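You operate a simulated robot arm through the tools that you are given. There is no shell and no other tool. Be economical: measure what you need, move in short steps, check, and stop when the job is done.

The job below is to be done with a simulated robot arm. You get a single attempt, and the scene is never put back.

JOB
Set the controls near the top of the hobby table. At the end: the cream lake card stands on top of the green paperback; the focus knob is turned to sharp; the vice knob is turned to tight; the viewer button is switched off; the teal arm is set to over the vice; the orange paint brush is on the beige mat; whatever was shut is shut again. Leave all else as you found it, and nothing knocked over.

It is judged by the outcome, as a careful person would: the job done as asked, and still so three seconds after it is handed in. It fails if anything else is knocked over, pushed out of place, dropped, spilled or broken.

ROBOT AND FRAMES
A 6-joint arm with a two-finger parallel gripper, fixed in place. Base frame: the origin is at the foot of the arm, x ahead of it, y to its left, z up; the work surface is at about z = 740. Units: mm, rad, N and s.
With the tool pointing down near the work surface it reaches from about 280 to 740 mm from the base axis. Its first joint turns from -1.152 to 1.152 rad. Payload 2.45 kg.
The tool frame sits at the grasp point between the pads (the TCP): z along the fingers, y along the line on which they close. The tips reach 24 mm beyond it. Largest opening 68 mm; finger width 17, thickness 10; the body of the gripper, 40 by 70 mm, starts 41 mm behind the TCP.
Orientation is told as [roll, pitch, yaw] about the base's x, y, z axes, in that order, counted from this pose: with the fingers straight down and closing along the base's y, the tool's x points along the base's -x, its y along +y and its z along -z.

CONTROLS
- The arm moves only by the tool arm_command. Its argument "deltas" is a list of rows, each a list of 7 numbers: the shift along the tool's x, y, z in cm, then the turn, a rotation vector about the tool's x, y, z in rad, then the gripper command, from -1 (fully open) to 1 (shut), values between in proportion. In form: [[dx, dy, dz, wx, wy, wz, grip], ...]. A call has 1 to 20 rows; each row shifts and turns the commanded pose from where the row before left it, along the tool's axes as they then stand. A row lasts 0.2 s, in which the tool goes at most 50 mm and 0.15 rad; a call with a longer step from one row to the next is refused whole, and so is a gripper value outside its range. A pose out of reach is approached as far as the arm can. The call stops where the force on the tool passes 40 N (or 10 N more than at its start, if that is more) or the arm is blocked; 0.2 s more then pass. Each finger travels about 108 mm/s and halts on what it meets, pressing with about 28 N; the grip force reading is that of the motor and also rises with nothing between the fingers. The clock runs only during rows and for 0.2 s after the last one: add rows that do not move to give the fingers time. The reply holds the time, the measured pose of the TCP, the force on the tool along the base axes, the opening and the grip force, in the units named above and with some noise.
- Cameras (640 x 400 px; columns grow to the right, rows downward): "scene" is fixed at [154.9, 411.1, 1447.4]; the picture's right is [-0.83, -0.56, 0.00], its down [-0.40, 0.59, -0.70] and it looks along [0.39, -0.58, -0.71] (base axes); focal length 343 px, centre (320, 200). "wrist" rides on the gripper at [84, 11, -75] in the tool frame; the picture's right is [-0.13, 0.99, 0.00], its down [-0.60, -0.08, -0.79] and it looks along [-0.79, -0.10, 0.61] (tool axes); focal length 251 px, centre (320, 200). There is no depth. A picture from a camera that has moved, and an enlarged one, comes with that camera's place and axes in the base frame and with its lens.
- camera(camera): a new picture of that camera. No time passes.
- enlarge(camera, box): a new picture of the part [left, top, right, bottom] of that camera's present view, enlarged. No time passes.
- close_job(): hands the job in; it is judged then, once.

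Go step by step. Nothing tells you positions but the pictures and the camera data: compare them with the known pose of the tool, close in by small moves and look again before you grip or let go. The budget is 120 turns and 64 pictures, counting those below and the enlarged ones. Unless the task says otherwise, let go and move clear before handing in.

The tools are called after "Request:" as name(argument=value, ...) on one line, values as JSON. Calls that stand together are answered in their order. arm_command: Moves the arm, as the interface text tells. Its arguments: {"type":"object","properties":{"deltas":{"type":"array","items":{"type":"array","items":{"type":"number"}}}},"required":["deltas"]} The other tools are called the same way: camera (camera) takes a picture; enlarge (camera, box) takes an enlarged picture of a part of a camera's view; close_job () hands the job in.

At the start:

```text
t: 0.0
ee_pos: [434.7, -81.6, 1112.7]
tcp_rot: [0.001, 0.001, 0.0]
ft_force: [0.1, 1.0, -0.5]
gripper_width: 67.9
gripper_force: 0.0
```

scene: 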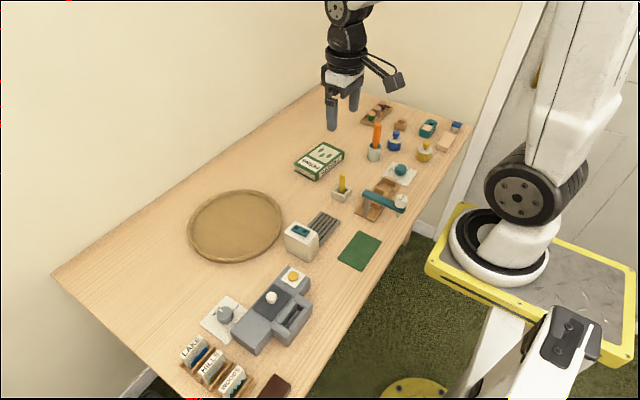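
wrist: 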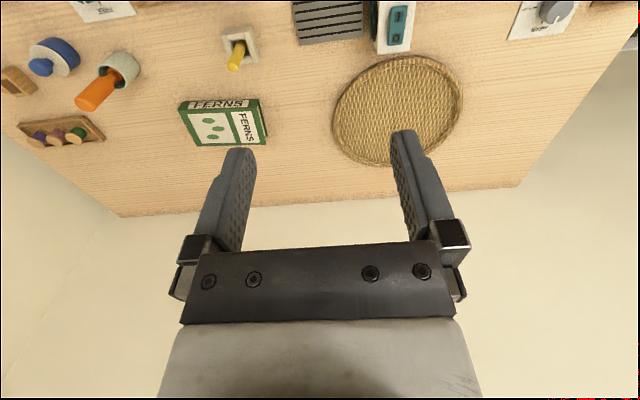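

I see a table with books, brushes in a cup, a vice, knobs, and labelled cards. I'll look closer at each region first.

Request:
enlarge(camera="scene", box=[160, 250, 340, 400])

Request:
enlarge(camera="scene", box=[280, 160, 440, 280])

Request:
enlarge(camera="scene", box=[340, 90, 480, 190])

```text
2.67 times, centred on (250, 325) of scene
camera zoom: at [154.9, 411.1, 1447.4], right [-0.83, -0.56, 0.0], down [-0.4, 0.59, -0.7], along [0.39, -0.58, -0.71], focal length 915 px, centre (507, -133)
```

zoom: 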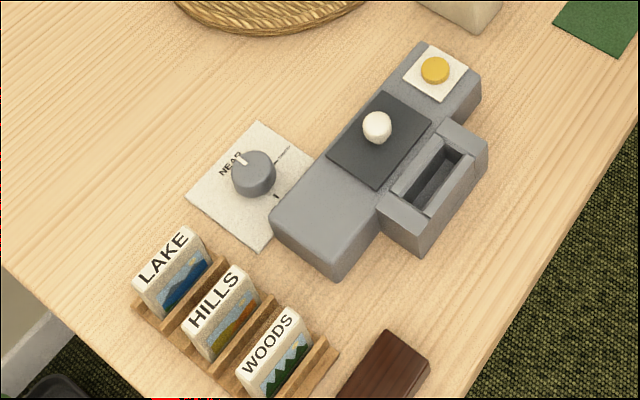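

```text
3.33 times, centred on (360, 220) of scene
camera zoom: at [154.9, 411.1, 1447.4], right [-0.83, -0.56, 0.0], down [-0.4, 0.59, -0.7], along [0.39, -0.58, -0.71], focal length 1144 px, centre (187, 133)
```

zoom: 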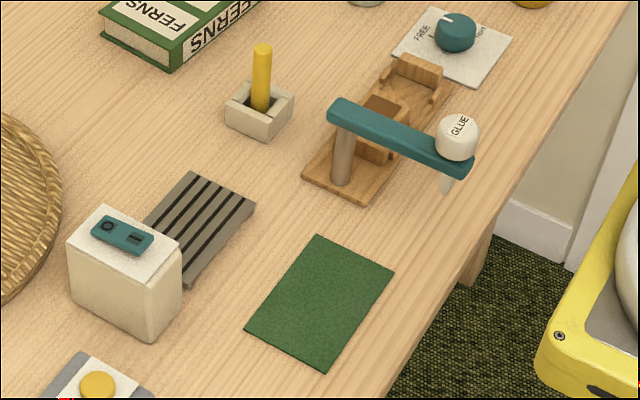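

```text
4.00 times, centred on (410, 140) of scene
camera zoom: at [154.9, 411.1, 1447.4], right [-0.83, -0.56, 0.0], down [-0.4, 0.59, -0.7], along [0.39, -0.58, -0.71], focal length 1373 px, centre (-40, 440)
```

zoom: 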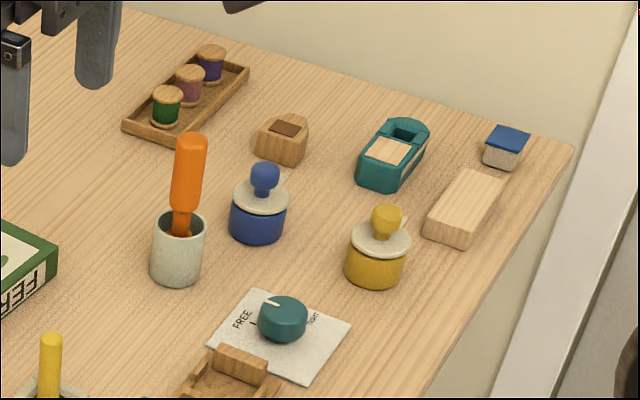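

Now closer looks at labels and controls.

Request:
enlarge(camera="scene", box=[195, 285, 275, 345])

Request:
enlarge(camera="scene", box=[240, 215, 340, 355])

Request:
enlarge(camera="scene", box=[350, 150, 430, 230])

Request:
enlarge(camera="wrist", box=[0, 0, 640, 200])

```text
6.67 times, centred on (235, 315) of scene
camera zoom: at [154.9, 411.1, 1447.4], right [-0.83, -0.56, 0.0], down [-0.4, 0.59, -0.7], along [0.39, -0.58, -0.71], focal length 2288 px, centre (887, -567)
```

zoom: 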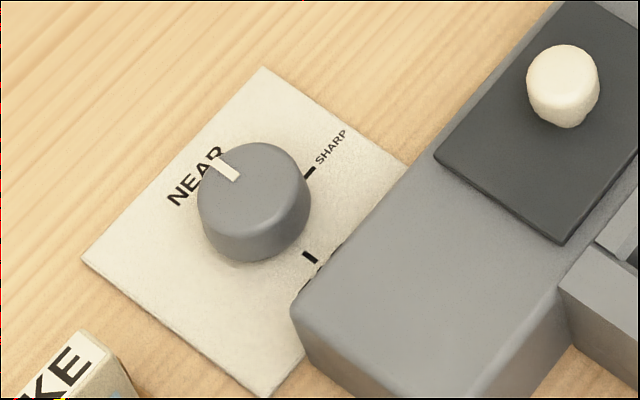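

```text
2.86 times, centred on (290, 285) of scene
camera zoom: at [154.9, 411.1, 1447.4], right [-0.83, -0.56, 0.0], down [-0.4, 0.59, -0.7], along [0.39, -0.58, -0.71], focal length 980 px, centre (406, -43)
```

zoom: 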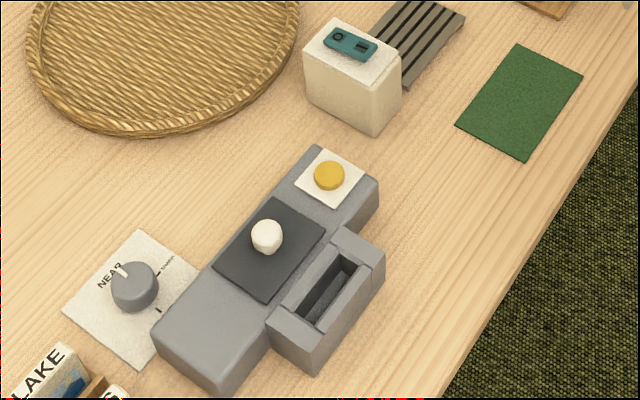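

```text
5.00 times, centred on (390, 190) of scene
camera zoom: at [154.9, 411.1, 1447.4], right [-0.83, -0.56, 0.0], down [-0.4, 0.59, -0.7], along [0.39, -0.58, -0.71], focal length 1716 px, centre (-30, 250)
```

zoom: 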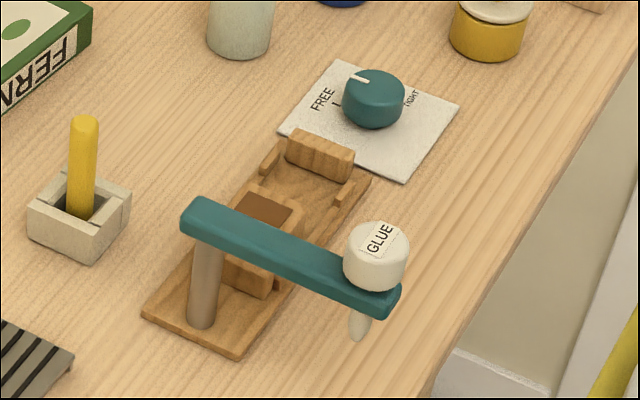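

```text
1.00 times, centred on (320, 100) of wrist
camera zoom: at [351.8, -71.2, 1188.9], right [0.13, 0.99, 0.0], down [0.6, -0.08, 0.79], along [0.79, -0.1, -0.61], focal length 251 px, centre (320, 300)
```

zoom: 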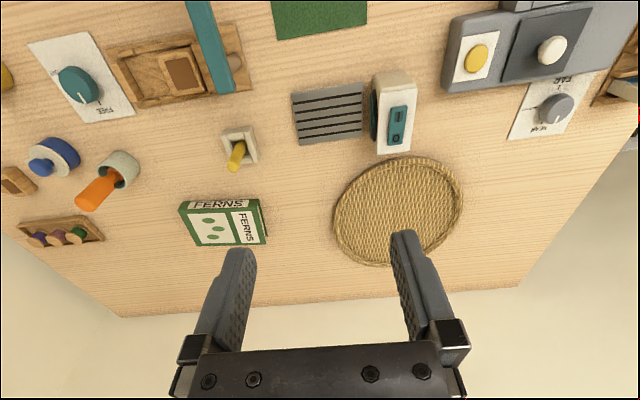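

The woven round thing is the only beige mat. I take the grey box with yellow button as the viewer; moving the wrist camera to inspect it and the cream box.

Request:
arm_command(deltas=[[1.9, 2.7, 3.0, 0, 0, 0, -1], [1.9, 2.7, 3.0, 0, 0, 0, -1], [1.9, 2.7, 3.0, 0, 0, 0, -1], [1.9, 2.7, 3.0, 0, 0, 0, -1], [1.9, 2.7, 3.0, 0, 0, 0, -1], [1.9, 2.7, 3.0, 0, 0, 0, -1], [1.9, 2.7, 3.0, 0, 0, 0, -1], [0, 0, 0, 0, 0, 0, -1]])

Request:
camera(camera="wrist")

```text
t: 1.8
ee_pos: [313.2, 112.9, 901.9]
tcp_rot: [0.001, 0.001, 0.0]
ft_force: [-0.1, 0.2, -0.6]
gripper_width: 67.8
gripper_force: 0.1
out of reach, approached as far as the arm can: row 5, 6
```

```text
54 pictures are left
camera wrist: at [230.2, 122.9, 976.4], right [0.13, 0.99, 0.0], down [0.6, -0.08, 0.79], along [0.79, -0.1, -0.61], focal length 251 px, centre (320, 200)
```

wrist: 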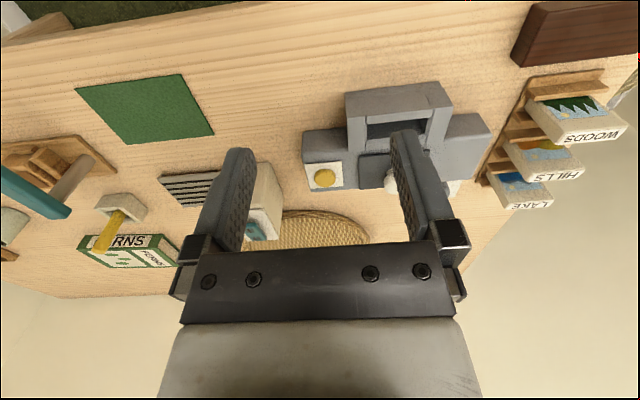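

Request:
enlarge(camera="wrist", box=[240, 70, 500, 250])

```text
2.22 times, centred on (370, 160) of wrist
camera zoom: at [230.2, 122.9, 976.4], right [0.13, 0.99, 0.0], down [0.6, -0.08, 0.79], along [0.79, -0.1, -0.61], focal length 559 px, centre (209, 289)
```

zoom: 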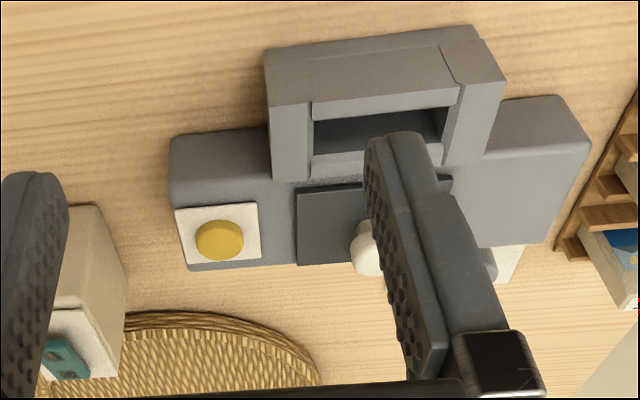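

I'll shift right to see the cream box's rocker and the lid on the grey box from another side.

Request:
arm_command(deltas=[[0, -4.5, 0, 0, 0, 0, -1], [0, -4.5, 0, 0, 0, 0, -1], [0, 0, 0, 0, 0, 0, -1]])

Request:
enlarge(camera="wrist", box=[240, 60, 560, 260])

```text
t: 2.6
ee_pos: [337.2, 28.4, 894.0]
tcp_rot: [0.001, 0.0, 0.0]
ft_force: [0.1, 0.1, 0.2]
gripper_width: 68.0
gripper_force: 0.0
out of reach, approached as far as the arm can: row 1, 2
```

```text
2.00 times, centred on (400, 160) of wrist
camera zoom: at [254.4, 38.4, 969.7], right [0.13, 0.99, 0.0], down [0.6, -0.08, 0.79], along [0.79, -0.1, -0.61], focal length 503 px, centre (160, 280)
```

zoom: 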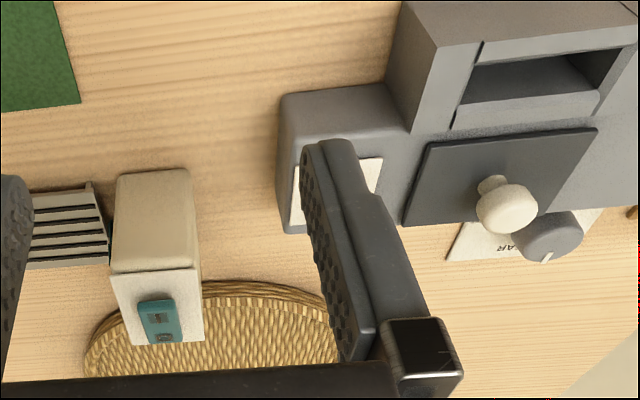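

Request:
enlarge(camera="scene", box=[278, 215, 326, 245])

Request:
enlarge(camera="scene", box=[250, 260, 314, 320])

```text
13.33 times, centred on (302, 230) of scene
camera zoom: at [154.9, 411.1, 1447.4], right [-0.83, -0.56, 0.0], down [-0.4, 0.59, -0.7], along [0.39, -0.58, -0.71], focal length 4575 px, centre (560, -200)
```

zoom: 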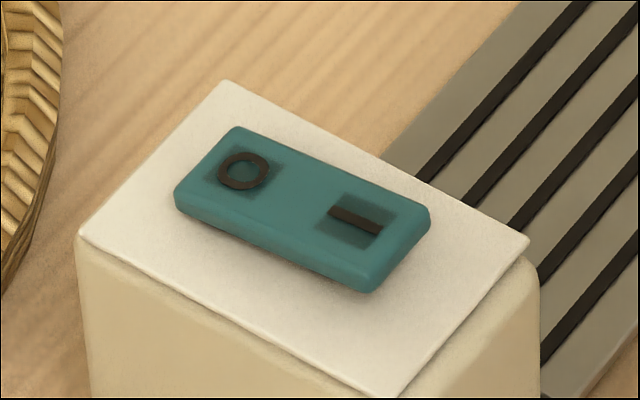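

```text
6.67 times, centred on (282, 290) of scene
camera zoom: at [154.9, 411.1, 1447.4], right [-0.83, -0.56, 0.0], down [-0.4, 0.59, -0.7], along [0.39, -0.58, -0.71], focal length 2288 px, centre (573, -400)
```

zoom: 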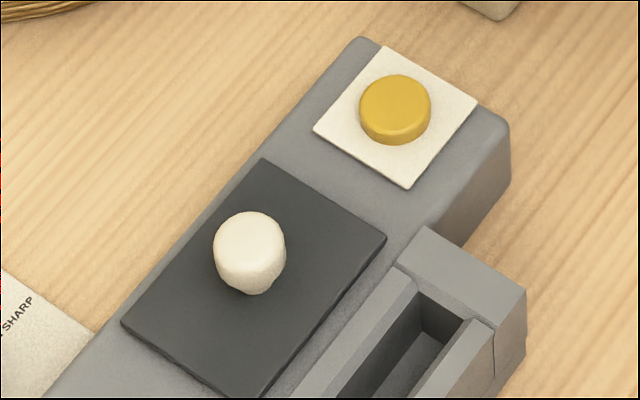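

The rocker belongs to a separate cream box; the yellow button sits on the grey viewer, and the focus plate beside it reads NEAR/SHARP/FAR with the pointer on NEAR (needs ~90° clockwise). I'll move over the focus knob near (509, 245), pre-turned by -45°.

Request:
arm_command(deltas=[[-4, 3, -1, 0, 0, -0.13, -1], [-4, 4, 0, 0, 0, -0.13, -1], [0, 0, 0, 0, 0, 0, -1]])

```text
refused: row 1 steps farther than a row can; nothing moved
```

Step too long; I'll use smaller rows.

Request:
arm_command(deltas=[[-3.5, 3, -1, 0, 0, -0.13, -1], [-3.5, 3, 0, 0, 0, -0.13, -1], [0, 0, 0, 0, 0, 0, -1]])

```text
t: 3.4
ee_pos: [402.1, 90.7, 904.6]
tcp_rot: [-0.001, 0.0, 0.263]
ft_force: [0.3, 0.0, -0.5]
gripper_width: 68.0
gripper_force: 0.1
```

Request:
arm_command(deltas=[[-2.87, 2.42, 0.9, 0, 0, 0, -1], [-2.87, 2.42, 0.9, 0, 0, 0, -1], [-2.87, 2.42, 0.9, 0, 0, 0, -1], [-2.87, 2.42, 0.9, 0, 0, 0, -1], [-2.87, 2.42, 0.9, 0, 0, 0, -1], [0, 0, 0, 0, 0, -0.13, -1], [0, 0, 0, 0, 0, -0.13, -1], [0, 0, 0, 0, 0, -0.13, -1], [0, 0, 0, 0, 0, -0.13, -1], [0, 0, 0, 0, 0, 0, -1]])

Request:
camera(camera="wrist")

Request:
enlarge(camera="scene", box=[180, 250, 340, 350])

```text
t: 5.6
ee_pos: [508.9, 245.1, 859.1]
tcp_rot: [-0.001, 0.001, 0.781]
ft_force: [-0.6, 0.9, 0.0]
gripper_width: 68.1
gripper_force: 0.0
```

```text
49 pictures are left
camera wrist: at [443.4, 192.4, 934.5], right [-0.61, 0.79, 0.0], down [0.48, 0.37, 0.79], along [0.63, 0.48, -0.61], focal length 251 px, centre (320, 200)
```

wrist: 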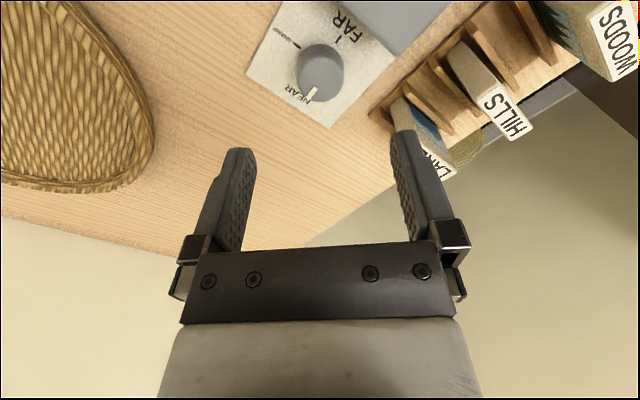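

```text
4.00 times, centred on (260, 300) of scene
camera zoom: at [154.9, 411.1, 1447.4], right [-0.83, -0.56, 0.0], down [-0.4, 0.59, -0.7], along [0.39, -0.58, -0.71], focal length 1373 px, centre (560, -200)
```

zoom: 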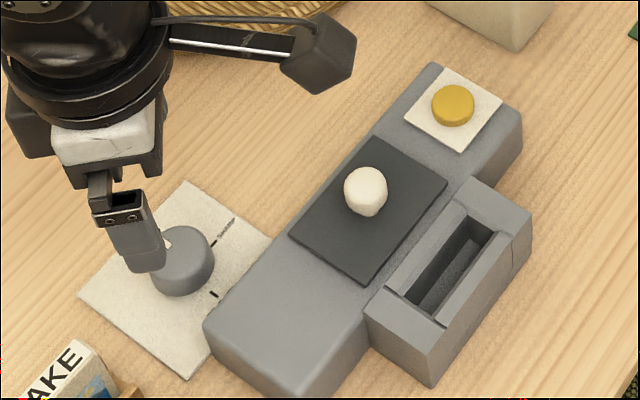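

Knob centre reads about (509.5, 242.5). I'll narrow the fingers a bit and descend around it.

Request:
arm_command(deltas=[[0.13, -0.2, 2, 0, 0, 0, -0.5], [0, 0, 2.5, 0, 0, 0, -0.5], [0, 0, 2.0, 0, 0, 0, -0.5], [0, 0, 1.0, 0, 0, 0, -0.5], [0, 0, 0.7, 0, 0, 0, -0.5], [0, 0, 0, 0, 0, 0, -0.5]])

Request:
camera(camera="wrist")

```text
t: 7.0
ee_pos: [509.0, 242.7, 776.1]
tcp_rot: [0.002, 0.0, 0.782]
ft_force: [0.2, -0.2, 0.5]
gripper_width: 51.2
gripper_force: 0.1
```

```text
47 pictures are left
camera wrist: at [443.2, 190.1, 852.0], right [-0.61, 0.8, 0.0], down [0.48, 0.37, 0.79], along [0.63, 0.48, -0.61], focal length 251 px, centre (320, 200)
```

wrist: 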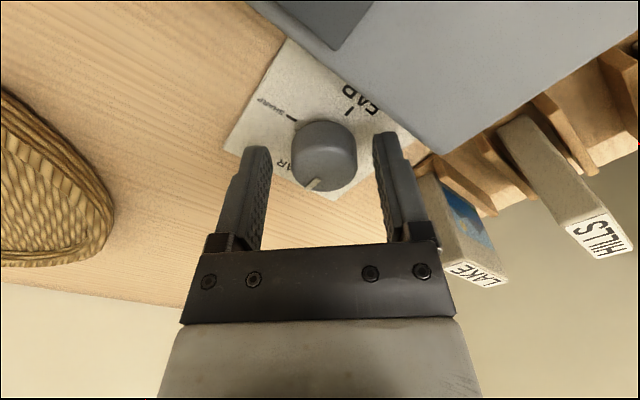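

Aligned. Descend a few mm, grip, then turn clockwise 90°.

Request:
arm_command(deltas=[[0, 0, 0.5, 0, 0, 0, -0.5], [0, 0, 0, 0, 0, 0, 1], [0, 0, 0, 0, 0, 0, 1], [0, 0, 0, 0, 0, 0, 1]])

```text
t: 8.0
ee_pos: [508.7, 244.4, 772.8]
tcp_rot: [0.0, 0.0, 0.782]
ft_force: [-11.4, 14.9, 2.9]
gripper_width: 33.4
gripper_force: 45.1
```

Request:
arm_command(deltas=[[0, 0.2, 0, 0, 0, 0.1, 1], [0, 0, 0, 0, 0, 0.14, 1], [0, 0, 0, 0, 0, 0.14, 1], [0, 0, 0, 0, 0, 0.14, 1], [0, 0, 0, 0, 0, 0.14, 1], [0, 0, 0, 0, 0, 0.14, 1], [0, 0, 0, 0, 0, 0.14, 1], [0, 0, 0, 0, 0, 0.14, 1], [0, 0, 0, 0, 0, 0.14, 1], [0, 0, 0, 0, 0, 0.14, 1], [0, 0, 0, 0, 0, 0.14, 1], [0, 0, 0, 0, 0, 0.07, 1], [0, 0, 0, 0, 0, 0, 1]])

Request:
camera(camera="wrist")

```text
t: 10.8
ee_pos: [507.6, 245.5, 773.4]
tcp_rot: [0.004, -0.002, -0.787]
ft_force: [-1.4, 38.8, -11.1]
gripper_width: 33.5
gripper_force: 45.5
```

```text
46 pictures are left
camera wrist: at [457.8, 313.1, 847.0], right [0.79, 0.61, 0.0], down [0.37, -0.48, 0.79], along [0.48, -0.63, -0.61], focal length 251 px, centre (320, 200)
```

wrist: 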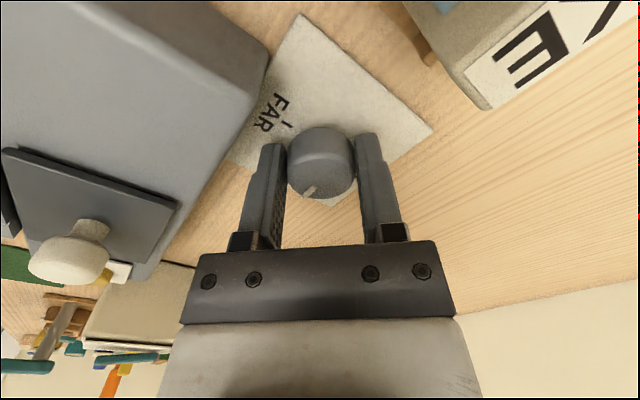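

The knob followed. Release partially and check the pointer.

Request:
arm_command(deltas=[[0, 0, 0, 0, 0, 0, -0.5], [0, 0, 0, 0, 0, 0, -0.5], [0, 0, -3, 0, 0, 0, -0.5], [0, 0, -4, 0, 0, 0, -0.5], [0, 0, 0, 0, 0, 0, -0.5]])

Request:
enlarge(camera="wrist", box=[220, 30, 420, 155])

```text
t: 12.0
ee_pos: [507.6, 242.3, 841.3]
tcp_rot: [0.001, 0.001, -0.788]
ft_force: [0.1, -0.9, 0.3]
gripper_width: 51.0
gripper_force: 0.1
```

```text
3.20 times, centred on (320, 92) of wrist
camera zoom: at [458.8, 309.7, 916.9], right [0.8, 0.61, 0.0], down [0.37, -0.48, 0.79], along [0.48, -0.63, -0.61], focal length 805 px, centre (320, 544)
```

zoom: 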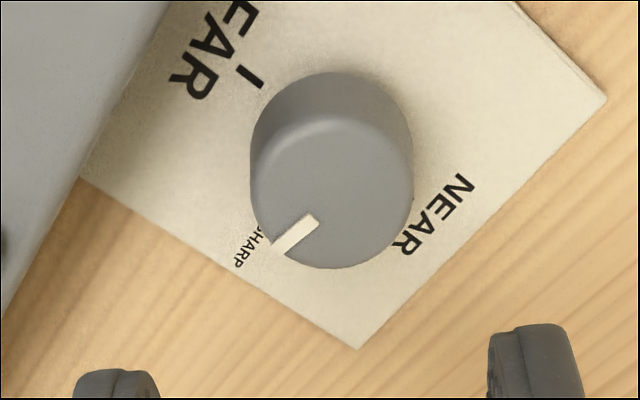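

Focus is on SHARP. Next, the yellow viewer button: triangulated top at about (435, 101, 787). Moving above it with fingers shut.

Request:
arm_command(deltas=[[0, 0, -4, 0, 0, 0, 1], [-1.22, -3.77, 0, 0, 0, 0, 1], [-1.22, -3.77, 0, 0, 0, 0, 1], [-1.22, -3.77, 0, 0, 0, 0, 1], [-1.22, -3.77, 0, 0, 0, 0, 1], [0, 0, 0, 0, 0, -0.131, 1], [0, 0, 0, 0, 0, -0.131, 1], [0, 0, 0, 0, 0, -0.131, 1], [0, 0, 0, 0, 0, -0.131, 1], [0, 0, 0, 0, 0, -0.131, 1], [0, 0, 0, 0, 0, -0.131, 1], [0, 0, 3, 0, 0, 0, 1], [0, 0, 0, 0, 0, 0, 1]])

Request:
camera(camera="wrist")

Request:
enlarge(camera="scene", box=[230, 210, 358, 290])

```text
t: 14.8
ee_pos: [433.9, 102.8, 851.2]
tcp_rot: [0.0, 0.0, -0.003]
ft_force: [0.4, 0.5, -0.1]
gripper_width: 0.4
gripper_force: 23.7
```

```text
44 pictures are left
camera wrist: at [351.4, 113.1, 926.3], right [0.13, 0.99, 0.0], down [0.6, -0.08, 0.79], along [0.79, -0.1, -0.61], focal length 251 px, centre (320, 200)
```

wrist: 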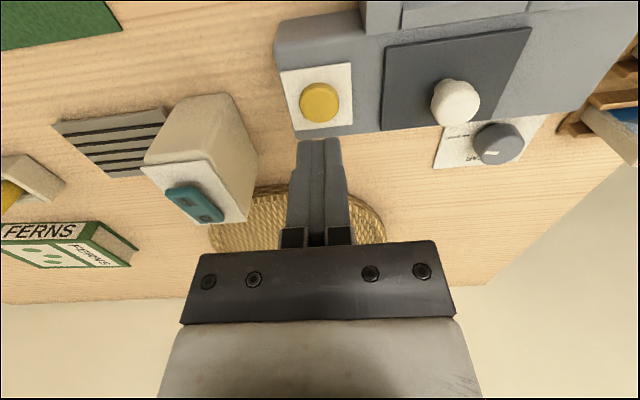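

```text
5.00 times, centred on (294, 250) of scene
camera zoom: at [154.9, 411.1, 1447.4], right [-0.83, -0.56, 0.0], down [-0.4, 0.59, -0.7], along [0.39, -0.58, -0.71], focal length 1716 px, centre (450, -50)
```

zoom: 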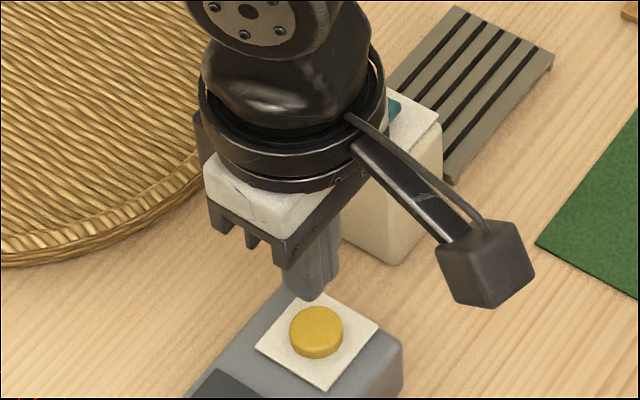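

Aligned within 2 mm. Press the button straight down in small steps.

Request:
arm_command(deltas=[[-0.2, 0, 2.5, 0, 0, 0, 1], [0, 0, 1.0, 0, 0, 0, 1], [0, 0, 0.3, 0, 0, 0, 1], [0, 0, 0.2, 0, 0, 0, 1], [0, 0, 0.2, 0, 0, 0, 1], [0, 0, 0.2, 0, 0, 0, 1]])

```text
t: 16.2
ee_pos: [437.2, 103.0, 808.4]
tcp_rot: [0.0, -0.003, -0.003]
ft_force: [0.1, -9.7, 22.8]
gripper_width: 0.0
gripper_force: 24.1
```

Contact with 23 N about 3 mm down. Lift and look whether its state changed.

Request:
arm_command(deltas=[[0, 0, -2, 0, 0, 0, 1], [0, 0, -2.4, 0, 0, 0, 1], [0, 0, 0, 0, 0, 0, 1]])

Request:
camera(camera="wrist")

Request:
enlarge(camera="scene", box=[230, 250, 358, 330])

```text
t: 17.0
ee_pos: [438.3, 103.7, 850.1]
tcp_rot: [0.0, -0.001, -0.003]
ft_force: [-0.2, 0.5, 0.1]
gripper_width: 0.1
gripper_force: 23.8
```

```text
42 pictures are left
camera wrist: at [355.2, 114.0, 925.8], right [0.13, 0.99, 0.0], down [0.6, -0.08, 0.79], along [0.79, -0.1, -0.61], focal length 251 px, centre (320, 200)
```

wrist: 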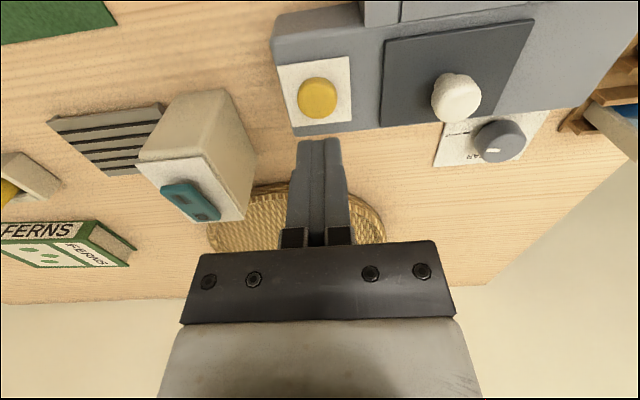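

```text
5.00 times, centred on (294, 290) of scene
camera zoom: at [154.9, 411.1, 1447.4], right [-0.83, -0.56, 0.0], down [-0.4, 0.59, -0.7], along [0.39, -0.58, -0.71], focal length 1716 px, centre (450, -250)
```

zoom: 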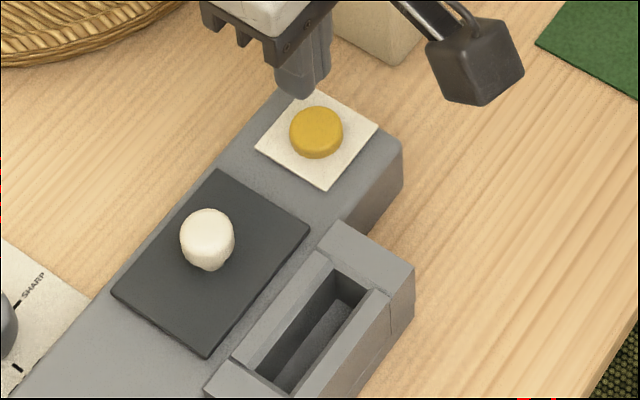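

No visible change in the button. Let me look closely at the lid and button for a state cue.

Request:
enlarge(camera="wrist", box=[260, 0, 580, 180])

```text
2.00 times, centred on (420, 90) of wrist
camera zoom: at [355.2, 114.0, 925.8], right [0.13, 0.99, 0.0], down [0.6, -0.08, 0.79], along [0.79, -0.1, -0.61], focal length 503 px, centre (120, 420)
```

zoom: 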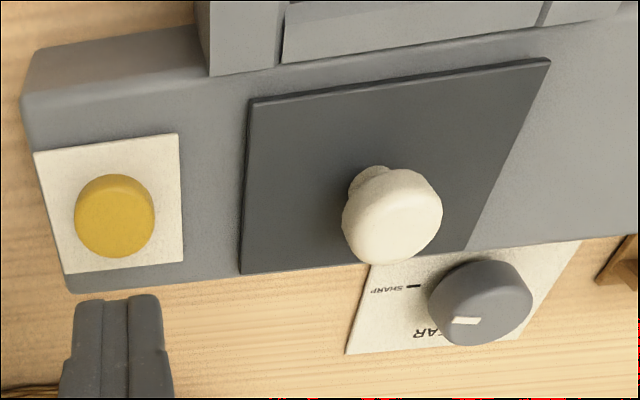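

I need a state cue; the black lid may hide something. I'll grip its white knob at about (435, 174) and lift it slightly to test.

Request:
arm_command(deltas=[[0.3, 3.5, -1, 0, 0, 0, -0.4], [0, 3.55, 0, 0, 0, 0, -0.4], [0, 0, 0, 0, 0, 0, -0.4], [0, 0, 2.5, 0, 0, 0, -0.4], [0, 0, 1.5, 0, 0, 0, -0.4], [0, 0, 0, 0, 0, 0, -0.4]])

Request:
camera(camera="wrist")

```text
t: 18.4
ee_pos: [435.6, 173.9, 821.4]
tcp_rot: [0.001, -0.001, -0.003]
ft_force: [0.7, 0.8, 0.1]
gripper_width: 47.9
gripper_force: 0.1
```

```text
39 pictures are left
camera wrist: at [352.8, 183.9, 897.0], right [0.13, 0.99, 0.0], down [0.6, -0.08, 0.79], along [0.79, -0.1, -0.61], focal length 251 px, centre (320, 200)
```

wrist: 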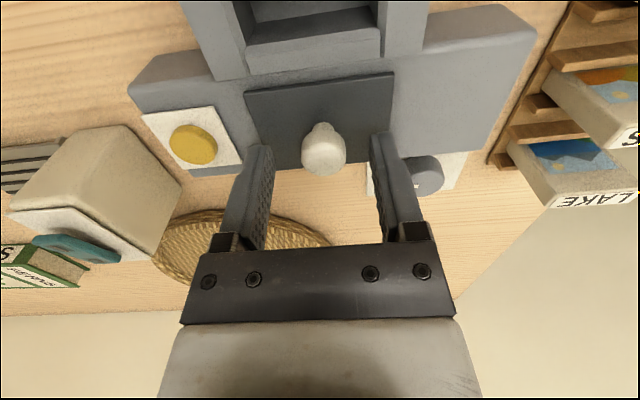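

Request:
arm_command(deltas=[[0, 0, 0.6, 0, 0, 0, -0.4], [0, 0, 0, 0, 0, 0, 1], [0, 0, 0, 0, 0, 0, 1], [0, 0, 0, 0, 0, 0, 1]])

Request:
arm_command(deltas=[[0, 0, -0.3, 0, 0, 0, 1], [0, 0, -0.3, 0, 0, 0, 1], [0, 0, -0.4, 0, 0, 0, 1], [0, 0, 0, 0, 0, 0, 1]])

Request:
enlarge(camera="scene", box=[230, 250, 358, 330])

```text
t: 19.4
ee_pos: [436.1, 174.5, 815.3]
tcp_rot: [0.002, -0.003, -0.001]
ft_force: [0.5, 30.7, -15.0]
gripper_width: 20.9
gripper_force: 37.6
```

```text
t: 19.7
ee_pos: [436.3, 175.4, 816.0]
tcp_rot: [0.001, -0.003, 0.001]
ft_force: [-0.2, 11.5, -7.6]
gripper_width: 21.0
gripper_force: 38.4
stopped in row 1: the force on the tool passed its limit (the readings are from after the stop); the commanded pose is now the measured one
```

```text
5.00 times, centred on (294, 290) of scene
camera zoom: at [155.1, 411.4, 1447.3], right [-0.83, -0.56, 0.0], down [-0.4, 0.59, -0.7], along [0.39, -0.58, -0.71], focal length 1716 px, centre (450, -250)
```

zoom: 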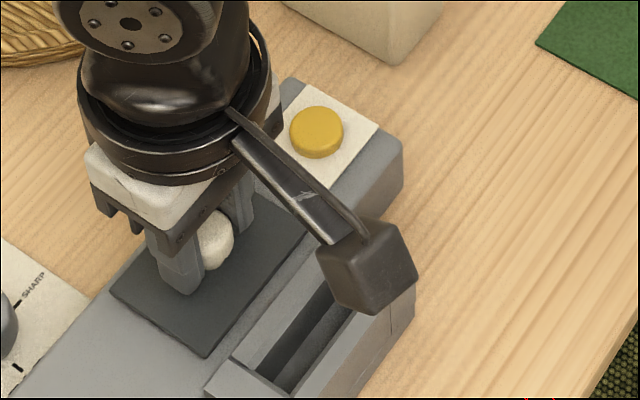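

The lid does not lift; try sliding it toward the plain end of the box (+y).

Request:
arm_command(deltas=[[0, 0.2, 0, 0, 0, 0, 1], [0, 0.3, 0, 0, 0, 0, 1], [0, 0.5, 0, 0, 0, 0, 1], [0, 0.5, 0, 0, 0, 0, 1], [0, 0, 0, 0, 0, 0, 1]])

```text
t: 20.4
ee_pos: [433.0, 174.6, 815.7]
tcp_rot: [-0.003, 0.005, -0.01]
ft_force: [4.1, -10.6, 4.6]
gripper_width: 20.8
gripper_force: 38.7
stopped in row 3: the force on the tool passed its limit (the readings are from after the stop); the commanded pose is now the measured one
```

Request:
arm_command(deltas=[[0.2, 0, 0, 0, 0, 0, 1], [0.3, 0, 0, 0, 0, 0, 1], [0.5, 0, 0, 0, 0, 0, 1], [0, 0, 0, 0, 0, 0, 1]])

```text
t: 21.1
ee_pos: [434.0, 174.4, 816.8]
tcp_rot: [0.005, -0.01, -0.013]
ft_force: [13.0, -10.9, -9.8]
gripper_width: 20.8
gripper_force: 38.0
stopped in row 3: the force on the tool passed its limit (the readings are from after the stop); the commanded pose is now the measured one
```

Earlier lift began with preload, so retry lifting gently from the relaxed state.

Request:
arm_command(deltas=[[0, 0, -0.15, 0, 0, 0, 1], [0, 0, -0.15, 0, 0, 0, 1], [0, 0, -0.15, 0, 0, 0, 1], [0, 0, -0.2, 0, 0, 0, 1], [0, 0, -0.2, 0, 0, 0, 1], [0, 0, 0, 0, 0, 0, 1]])

```text
t: 22.5
ee_pos: [430.7, 174.7, 822.6]
tcp_rot: [0.0, -0.001, -0.011]
ft_force: [7.0, -5.3, -33.4]
gripper_width: 20.3
gripper_force: 37.5
```

Request:
enlarge(camera="scene", box=[210, 260, 322, 330])

Request:
enlarge(camera="wrist", box=[140, 40, 500, 240])

```text
5.71 times, centred on (266, 295) of scene
camera zoom: at [155.6, 411.2, 1447.3], right [-0.83, -0.56, 0.0], down [-0.4, 0.59, -0.7], along [0.39, -0.58, -0.71], focal length 1961 px, centre (629, -343)
```

zoom: 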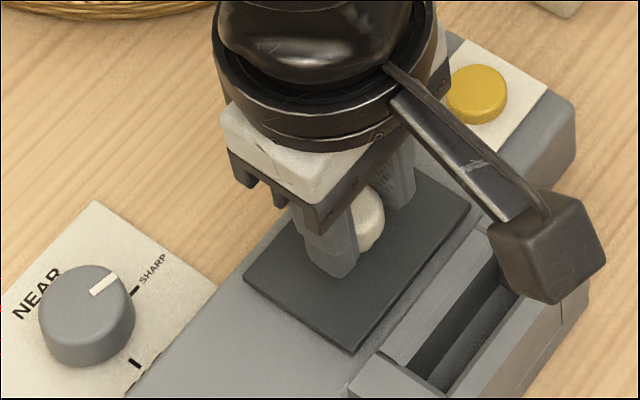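

```text
1.78 times, centred on (320, 140) of wrist
camera zoom: at [347.3, 186.2, 898.3], right [0.14, 0.99, 0.0], down [0.6, -0.08, 0.79], along [0.79, -0.11, -0.61], focal length 447 px, centre (320, 307)
```

zoom: 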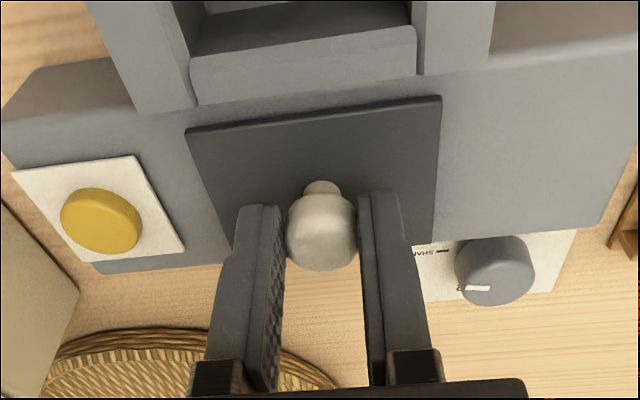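

Request:
arm_command(deltas=[[0, 0, 0.3, 0, 0, 0, 1], [0, 0, 0.3, 0, 0, 0, 1], [0, 0, 0, 0, 0, 0, -0.2], [0, 0, 0, 0, 0, 0, -0.2], [0, 0, 0, 0, 0, 0, -0.2]])

Request:
enlarge(camera="scene", box=[210, 260, 322, 330])

```text
t: 23.7
ee_pos: [430.0, 176.9, 819.0]
tcp_rot: [0.001, -0.005, -0.01]
ft_force: [0.3, -0.4, -0.4]
gripper_width: 40.8
gripper_force: 0.2
```

```text
5.71 times, centred on (266, 295) of scene
camera zoom: at [154.9, 411.1, 1447.4], right [-0.83, -0.56, 0.0], down [-0.4, 0.59, -0.7], along [0.39, -0.58, -0.71], focal length 1961 px, centre (629, -343)
```

zoom: 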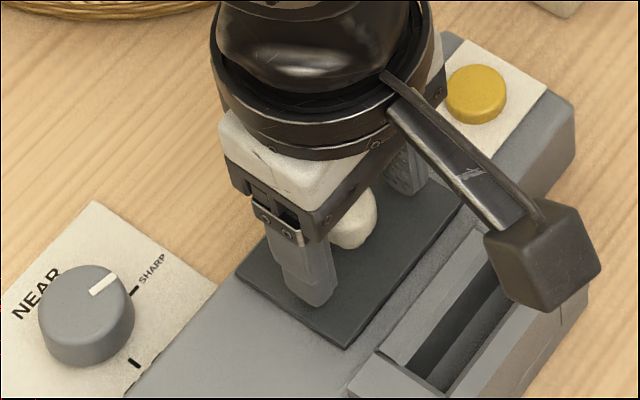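

The plate seems to have shifted slightly. I'll retreat upward and compare with the starting picture.

Request:
arm_command(deltas=[[0, 0, -3, 0, 0, 0, -0.2], [0, 0, -4, 0, 0, 0, -0.2], [0, -4.5, -1, 0, 0, 0, -0.2], [0, -4.5, 0, 0, 0, 0, -0.2], [0, -4.5, 0, 0, 0, 0, -0.2], [0, 0, 0, 0, 0, 0, -0.2]])

Request:
enlarge(camera="scene", box=[250, 260, 314, 320])

```text
t: 25.1
ee_pos: [427.4, 40.0, 899.2]
tcp_rot: [0.002, -0.005, -0.01]
ft_force: [0.3, 0.2, 0.2]
gripper_width: 40.7
gripper_force: 0.0
```

```text
6.67 times, centred on (282, 290) of scene
camera zoom: at [154.9, 411.1, 1447.4], right [-0.83, -0.56, 0.0], down [-0.4, 0.59, -0.7], along [0.39, -0.58, -0.71], focal length 2288 px, centre (573, -400)
```

zoom: 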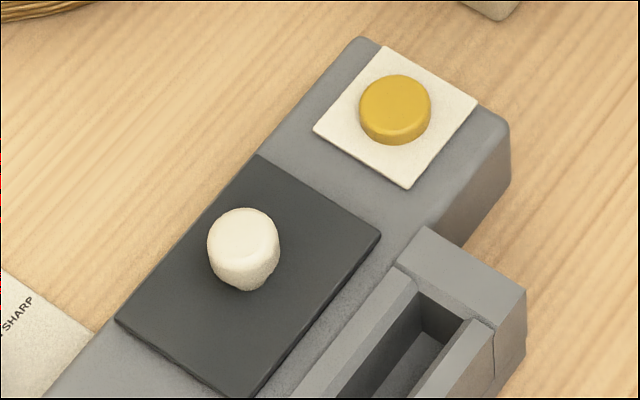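

The plate has slid ~2 mm in +x, so it seems to be a sliding cover. I'll regrip the knob and slide it toward +x to see what is beneath.

Request:
arm_command(deltas=[[-0.3, 4.5, 0, 0, 0, 0.0, -0.3], [-0.3, 4.5, 0, 0, 0, 0, -0.3], [-0.3, 4.5, 0, 0, 0, 0, -0.3], [0, 0, 4, 0, 0, 0, -0.3], [0, 0, 4.0, 0, 0, 0, -0.3], [0, 0, 0.4, 0, 0, 0, -0.3], [0, 0, 0, 0, 0, 0, -0.3]])

Request:
arm_command(deltas=[[0, 0, 0, 0, 0, 0, 1], [0, 0, 0, 0, 0, 0, 1], [-0.2, 0, 0, 0, 0, 0, 1], [-0.2, 0, 0, 0, 0, 0, 1], [-0.2, 0, 0, 0, 0, 0, 1], [-0.2, 0, 0, 0, 0, 0, 1], [-0.2, 0, 0, 0, 0, 0, 1], [0, 0, 0, 0, 0, 0, 1]])

```text
t: 26.7
ee_pos: [440.9, 174.3, 813.8]
tcp_rot: [0.002, -0.005, -0.011]
ft_force: [-0.2, 0.1, -0.3]
gripper_width: 44.1
gripper_force: 0.0
```

```text
t: 28.5
ee_pos: [451.1, 174.2, 815.9]
tcp_rot: [-0.001, -0.004, -0.011]
ft_force: [0.3, -3.5, -10.2]
gripper_width: 20.8
gripper_force: 38.2
```

It slides freely in +x. Continue to open and look.

Request:
arm_command(deltas=[[-0.5, 0, 0, 0, 0, 0, 1], [-0.5, 0, 0, 0, 0, 0, 1], [-0.5, 0, 0, 0, 0, 0, 1], [-0.5, 0, 0, 0, 0, 0, 1], [0, 0, 0, 0, 0, 0, 1]])

Request:
enlarge(camera="wrist", box=[140, 0, 500, 225])

Request:
enlarge(camera="scene", box=[210, 250, 322, 330])

```text
t: 29.7
ee_pos: [470.6, 176.3, 814.9]
tcp_rot: [0.0, -0.001, -0.007]
ft_force: [-0.3, -0.6, -27.7]
gripper_width: 20.7
gripper_force: 37.7
```

```text
1.78 times, centred on (320, 112) of wrist
camera zoom: at [387.7, 186.1, 889.3], right [0.14, 0.99, 0.0], down [0.6, -0.08, 0.79], along [0.79, -0.11, -0.61], focal length 447 px, centre (320, 356)
```

zoom: 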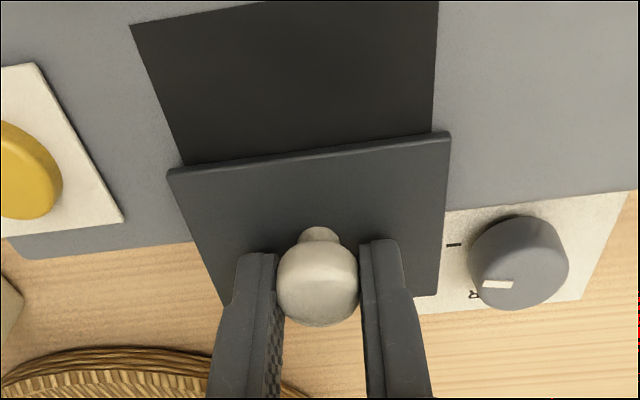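

```text
5.00 times, centred on (266, 290) of scene
camera zoom: at [155.4, 411.3, 1447.3], right [-0.83, -0.56, 0.0], down [-0.4, 0.59, -0.7], along [0.39, -0.58, -0.71], focal length 1716 px, centre (590, -250)
```

zoom: 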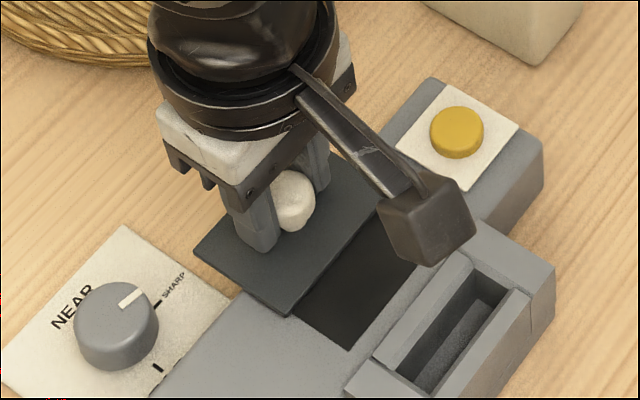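

Dark surface beneath. Open a bit more to view all of it.

Request:
arm_command(deltas=[[-0.5, 0, 0, 0, 0, 0, 1], [-0.5, 0, 0, 0, 0, 0, 1], [-0.5, 0, 0, 0, 0, 0, 1], [-0.5, 0, 0, 0, 0, 0, 1], [0, 0, 0, 0, 0, 0, 1]])

Request:
camera(camera="wrist")

Request:
enlarge(camera="scene", box=[230, 260, 326, 320])

```text
t: 30.9
ee_pos: [490.5, 175.3, 814.9]
tcp_rot: [0.001, -0.004, -0.008]
ft_force: [-3.2, 8.2, -29.5]
gripper_width: 20.7
gripper_force: 37.9
```

```text
31 pictures are left
camera wrist: at [407.8, 186.1, 889.7], right [0.14, 0.99, 0.0], down [0.6, -0.09, 0.79], along [0.79, -0.11, -0.61], focal length 251 px, centre (320, 200)
```

wrist: 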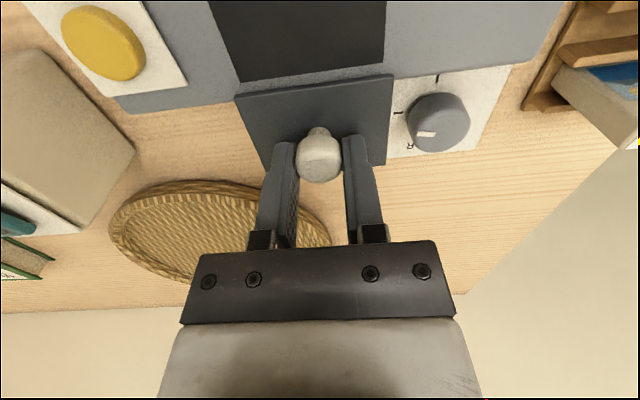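

```text
6.67 times, centred on (278, 290) of scene
camera zoom: at [155.3, 411.5, 1447.2], right [-0.83, -0.56, 0.0], down [-0.4, 0.59, -0.7], along [0.39, -0.58, -0.71], focal length 2288 px, centre (600, -400)
```

zoom: 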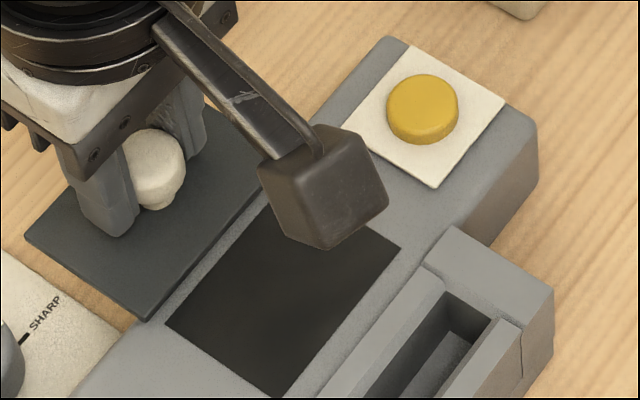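

A viewer screen, dark now (i.e. off). To be sure the button truly drives it, I'll leave the cover part-open (well supported), press again and look.

Request:
arm_command(deltas=[[0.5, 0, 0, 0, 0, 0, 1], [0.5, 0, 0, 0, 0, 0, 1], [0.5, 0, 0, 0, 0, 0, 1], [0.5, 0, 0, 0, 0, 0, 1], [0.5, 0, 0, 0, 0, 0, 1], [0.5, 0, 0, 0, 0, 0, 1], [0.4, 0, 0, 0, 0, 0, 1], [0, 0, 0, 0, 0, 0, -0.3], [0, 0, 0, 0, 0, 0, -0.3], [0, 0, -3, 0, 0, 0, -0.3], [0, 0, -1.5, 0, 0, 0, -0.3], [0, 0, 0, 0, 0, 0, -0.3]])

```text
t: 33.5
ee_pos: [456.1, 173.9, 860.0]
tcp_rot: [0.001, -0.003, -0.011]
ft_force: [-0.8, -0.6, -0.5]
gripper_width: 44.3
gripper_force: 0.0
```

Request:
arm_command(deltas=[[0.98, -3.6, 0, 0, 0, 0, 1], [0.98, -3.55, 0, 0, 0, 0, 1], [0, 0, 2.0, 0, 0, 0, 1], [0, 0, 2.0, 0, 0, 0, 1], [0, 0, 0.6, 0, 0, 0, 1], [0, 0, 0.2, 0, 0, 0, 1], [0, 0, 0.2, 0, 0, 0, 1], [0, 0, 0.2, 0, 0, 0, 1], [0, 0, 0.2, 0, 0, 0, 1]])

Request:
arm_command(deltas=[[0, 0, -3, 0, 0, 0, 1], [0, 0, -3, 0, 0, 0, 1], [0, -4, -1, 0, 0, 0, 1], [0, 0, 0, 0, 0, 0, 1]])

Request:
enlarge(camera="scene", box=[230, 260, 326, 320])

```text
t: 35.4
ee_pos: [436.8, 104.3, 808.8]
tcp_rot: [0.002, -0.005, -0.008]
ft_force: [-5.3, 0.9, 16.2]
gripper_width: 0.0
gripper_force: 23.9
stopped in row 9: the force on the tool passed its limit (the readings are from after the stop); the commanded pose is now the measured one
```

```text
t: 36.4
ee_pos: [436.9, 64.2, 875.9]
tcp_rot: [0.002, -0.005, -0.009]
ft_force: [0.2, -0.1, 1.4]
gripper_width: 0.0
gripper_force: 23.5
```

```text
6.67 times, centred on (278, 290) of scene
camera zoom: at [154.9, 411.1, 1447.4], right [-0.83, -0.56, 0.0], down [-0.4, 0.59, -0.7], along [0.39, -0.58, -0.71], focal length 2288 px, centre (600, -400)
```

zoom: 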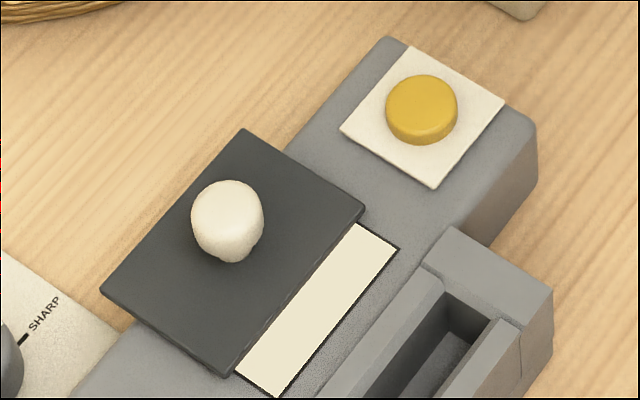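

Excellent: the screen is now lit, so the button drives it. Press once more to switch it off.

Request:
arm_command(deltas=[[0, 4, 1, 0, 0, 0, 1], [0, 0, 3, 0, 0, 0, 1], [0, 0, 2.1, 0, 0, 0, 1], [0, 0, 0.2, 0, 0, 0, 1], [0, 0, 0.2, 0, 0, 0, 1], [0, 0, 0.2, 0, 0, 0, 1], [0, 0, 0.2, 0, 0, 0, 1]])

Request:
arm_command(deltas=[[0, 0, -3, 0, 0, 0, 1], [0, 0, -2.5, 0, 0, 0, 1], [0, -2, 0, 0, 0, 0, 1], [0, 0, 0, 0, 0, 0, 1]])

Request:
enlarge(camera="scene", box=[230, 260, 326, 320])

```text
t: 38.0
ee_pos: [436.6, 103.0, 809.1]
tcp_rot: [0.001, -0.004, -0.008]
ft_force: [-3.5, 3.3, 12.9]
gripper_width: 0.0
gripper_force: 23.7
```

```text
t: 39.0
ee_pos: [435.9, 82.2, 865.5]
tcp_rot: [0.002, -0.005, -0.008]
ft_force: [0.5, -0.2, -0.5]
gripper_width: 0.3
gripper_force: 23.7
```

```text
6.67 times, centred on (278, 290) of scene
camera zoom: at [154.9, 411.1, 1447.4], right [-0.83, -0.56, 0.0], down [-0.4, 0.59, -0.7], along [0.39, -0.58, -0.71], focal length 2288 px, centre (600, -400)
```

zoom: 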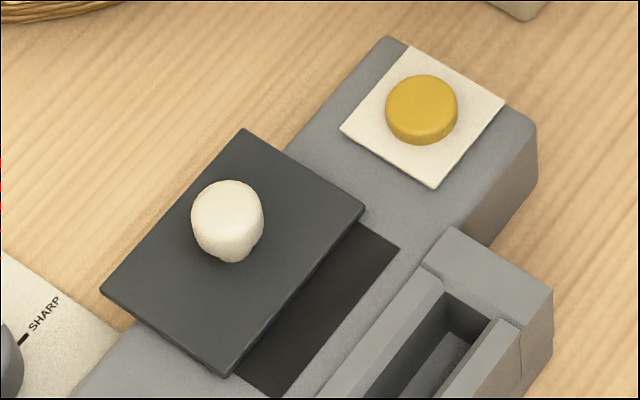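

Screen is off. Now regrip the knob and slide the cover shut.

Request:
arm_command(deltas=[[-0.97, 4.6, 0, 0, 0, 0, -0.3], [-0.98, 4.6, 0, 0, 0, 0, -0.3], [0, 0, 2.5, 0, 0, 0, -0.3], [0, 0, 2.5, 0, 0, 0, -0.3], [0, 0, 0, 0, 0, 0, -0.3], [0, 0, 0, 0, 0, 0, 1], [0, 0, 0, 0, 0, 0, 1], [0, 0, 0, 0, 0, 0, 1]])

Request:
arm_command(deltas=[[0.4, 0, 0, 0, 0, 0, 1], [0.4, 0, 0, 0, 0, 0, 1], [0.4, 0, 0, 0, 0, 0, 1], [0.3, 0, 0, 0, 0, 0, 1], [0.2, 0, 0, 0, 0, 0, 1], [0.2, 0, 0, 0, 0, 0, 1], [0.2, 0, 0, 0, 0, 0, 1], [0.1, 0, 0, 0, 0, 0, 1], [0.1, 0, 0, 0, 0, 0, 1], [0, 0, 0, 0, 0, 0, 1]])

```text
t: 40.8
ee_pos: [452.6, 175.1, 813.4]
tcp_rot: [0.001, -0.001, -0.011]
ft_force: [-0.1, -30.6, 4.8]
gripper_width: 21.0
gripper_force: 37.9
```

```text
t: 43.0
ee_pos: [434.6, 175.1, 812.4]
tcp_rot: [0.004, -0.006, -0.01]
ft_force: [7.6, -30.8, -13.1]
gripper_width: 20.6
gripper_force: 38.1
```

Request:
arm_command(deltas=[[0.1, 0, 0, 0, 0, 0, 1], [0, 0, 0, 0, 0, 0, -0.3], [0, 0, 0, 0, 0, 0, -0.3], [0, 0, -4, 0, 0, 0, -0.3], [0, 0, -4, 0, 0, 0, -0.3], [-3.5, 2, -2, 0, 0, 0, -0.3], [-3.5, 2, -2, 0, 0, 0, -0.3], [0, 0, 0, 0, 0, 0, -0.3]])

Request:
enlarge(camera="scene", box=[250, 260, 314, 320])

```text
t: 44.8
ee_pos: [503.2, 214.0, 932.8]
tcp_rot: [0.003, -0.005, -0.01]
ft_force: [0.5, -0.5, -1.0]
gripper_width: 44.3
gripper_force: 0.0
```

```text
6.67 times, centred on (282, 290) of scene
camera zoom: at [154.9, 411.1, 1447.4], right [-0.83, -0.56, 0.0], down [-0.4, 0.59, -0.7], along [0.39, -0.58, -0.71], focal length 2288 px, centre (573, -400)
```

zoom: 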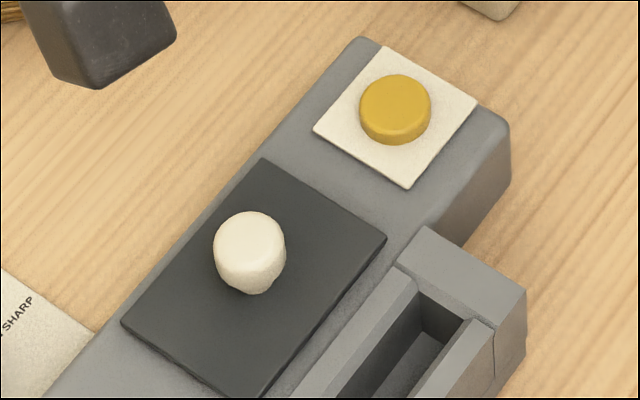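

Cover is back exactly where it was. Next the lake card; move the wrist camera over the card rack.

Request:
arm_command(deltas=[[1.1, 3.7, 1.6, 0, 0, 0, -1], [1.1, 3.7, 1.6, 0, 0, 0, -1], [1.1, 3.7, 1.6, 0, 0, 0, -1], [0, 0, 0, 0, 0, 0, -1]])

Request:
camera(camera="wrist")

Request:
enlarge(camera="scene", box=[160, 310, 272, 400])

```text
t: 45.8
ee_pos: [469.8, 327.4, 883.6]
tcp_rot: [0.002, -0.006, -0.008]
ft_force: [-0.3, 0.1, -1.4]
gripper_width: 68.1
gripper_force: 0.1
```

```text
26 pictures are left
camera wrist: at [387.1, 338.8, 958.5], right [0.14, 0.99, 0.0], down [0.6, -0.09, 0.8], along [0.79, -0.11, -0.6], focal length 251 px, centre (320, 200)
```

wrist: 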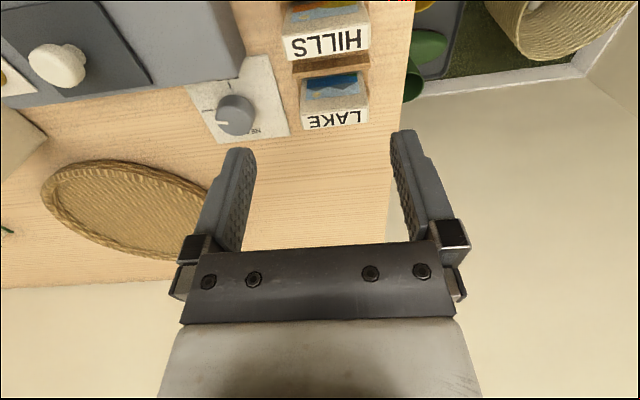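

```text
4.44 times, centred on (216, 355) of scene
camera zoom: at [154.9, 411.2, 1447.4], right [-0.83, -0.56, 0.0], down [-0.4, 0.59, -0.7], along [0.39, -0.58, -0.71], focal length 1525 px, centre (782, -489)
```

zoom: 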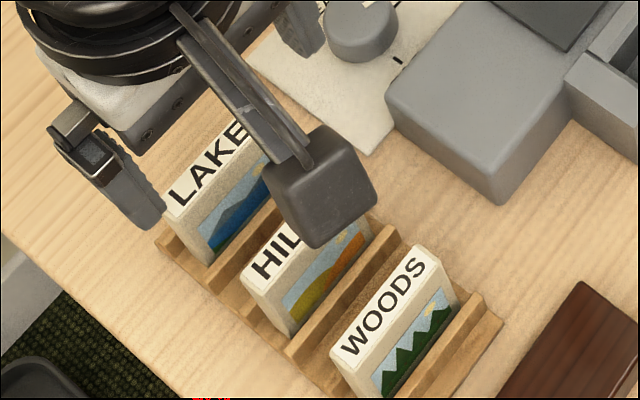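

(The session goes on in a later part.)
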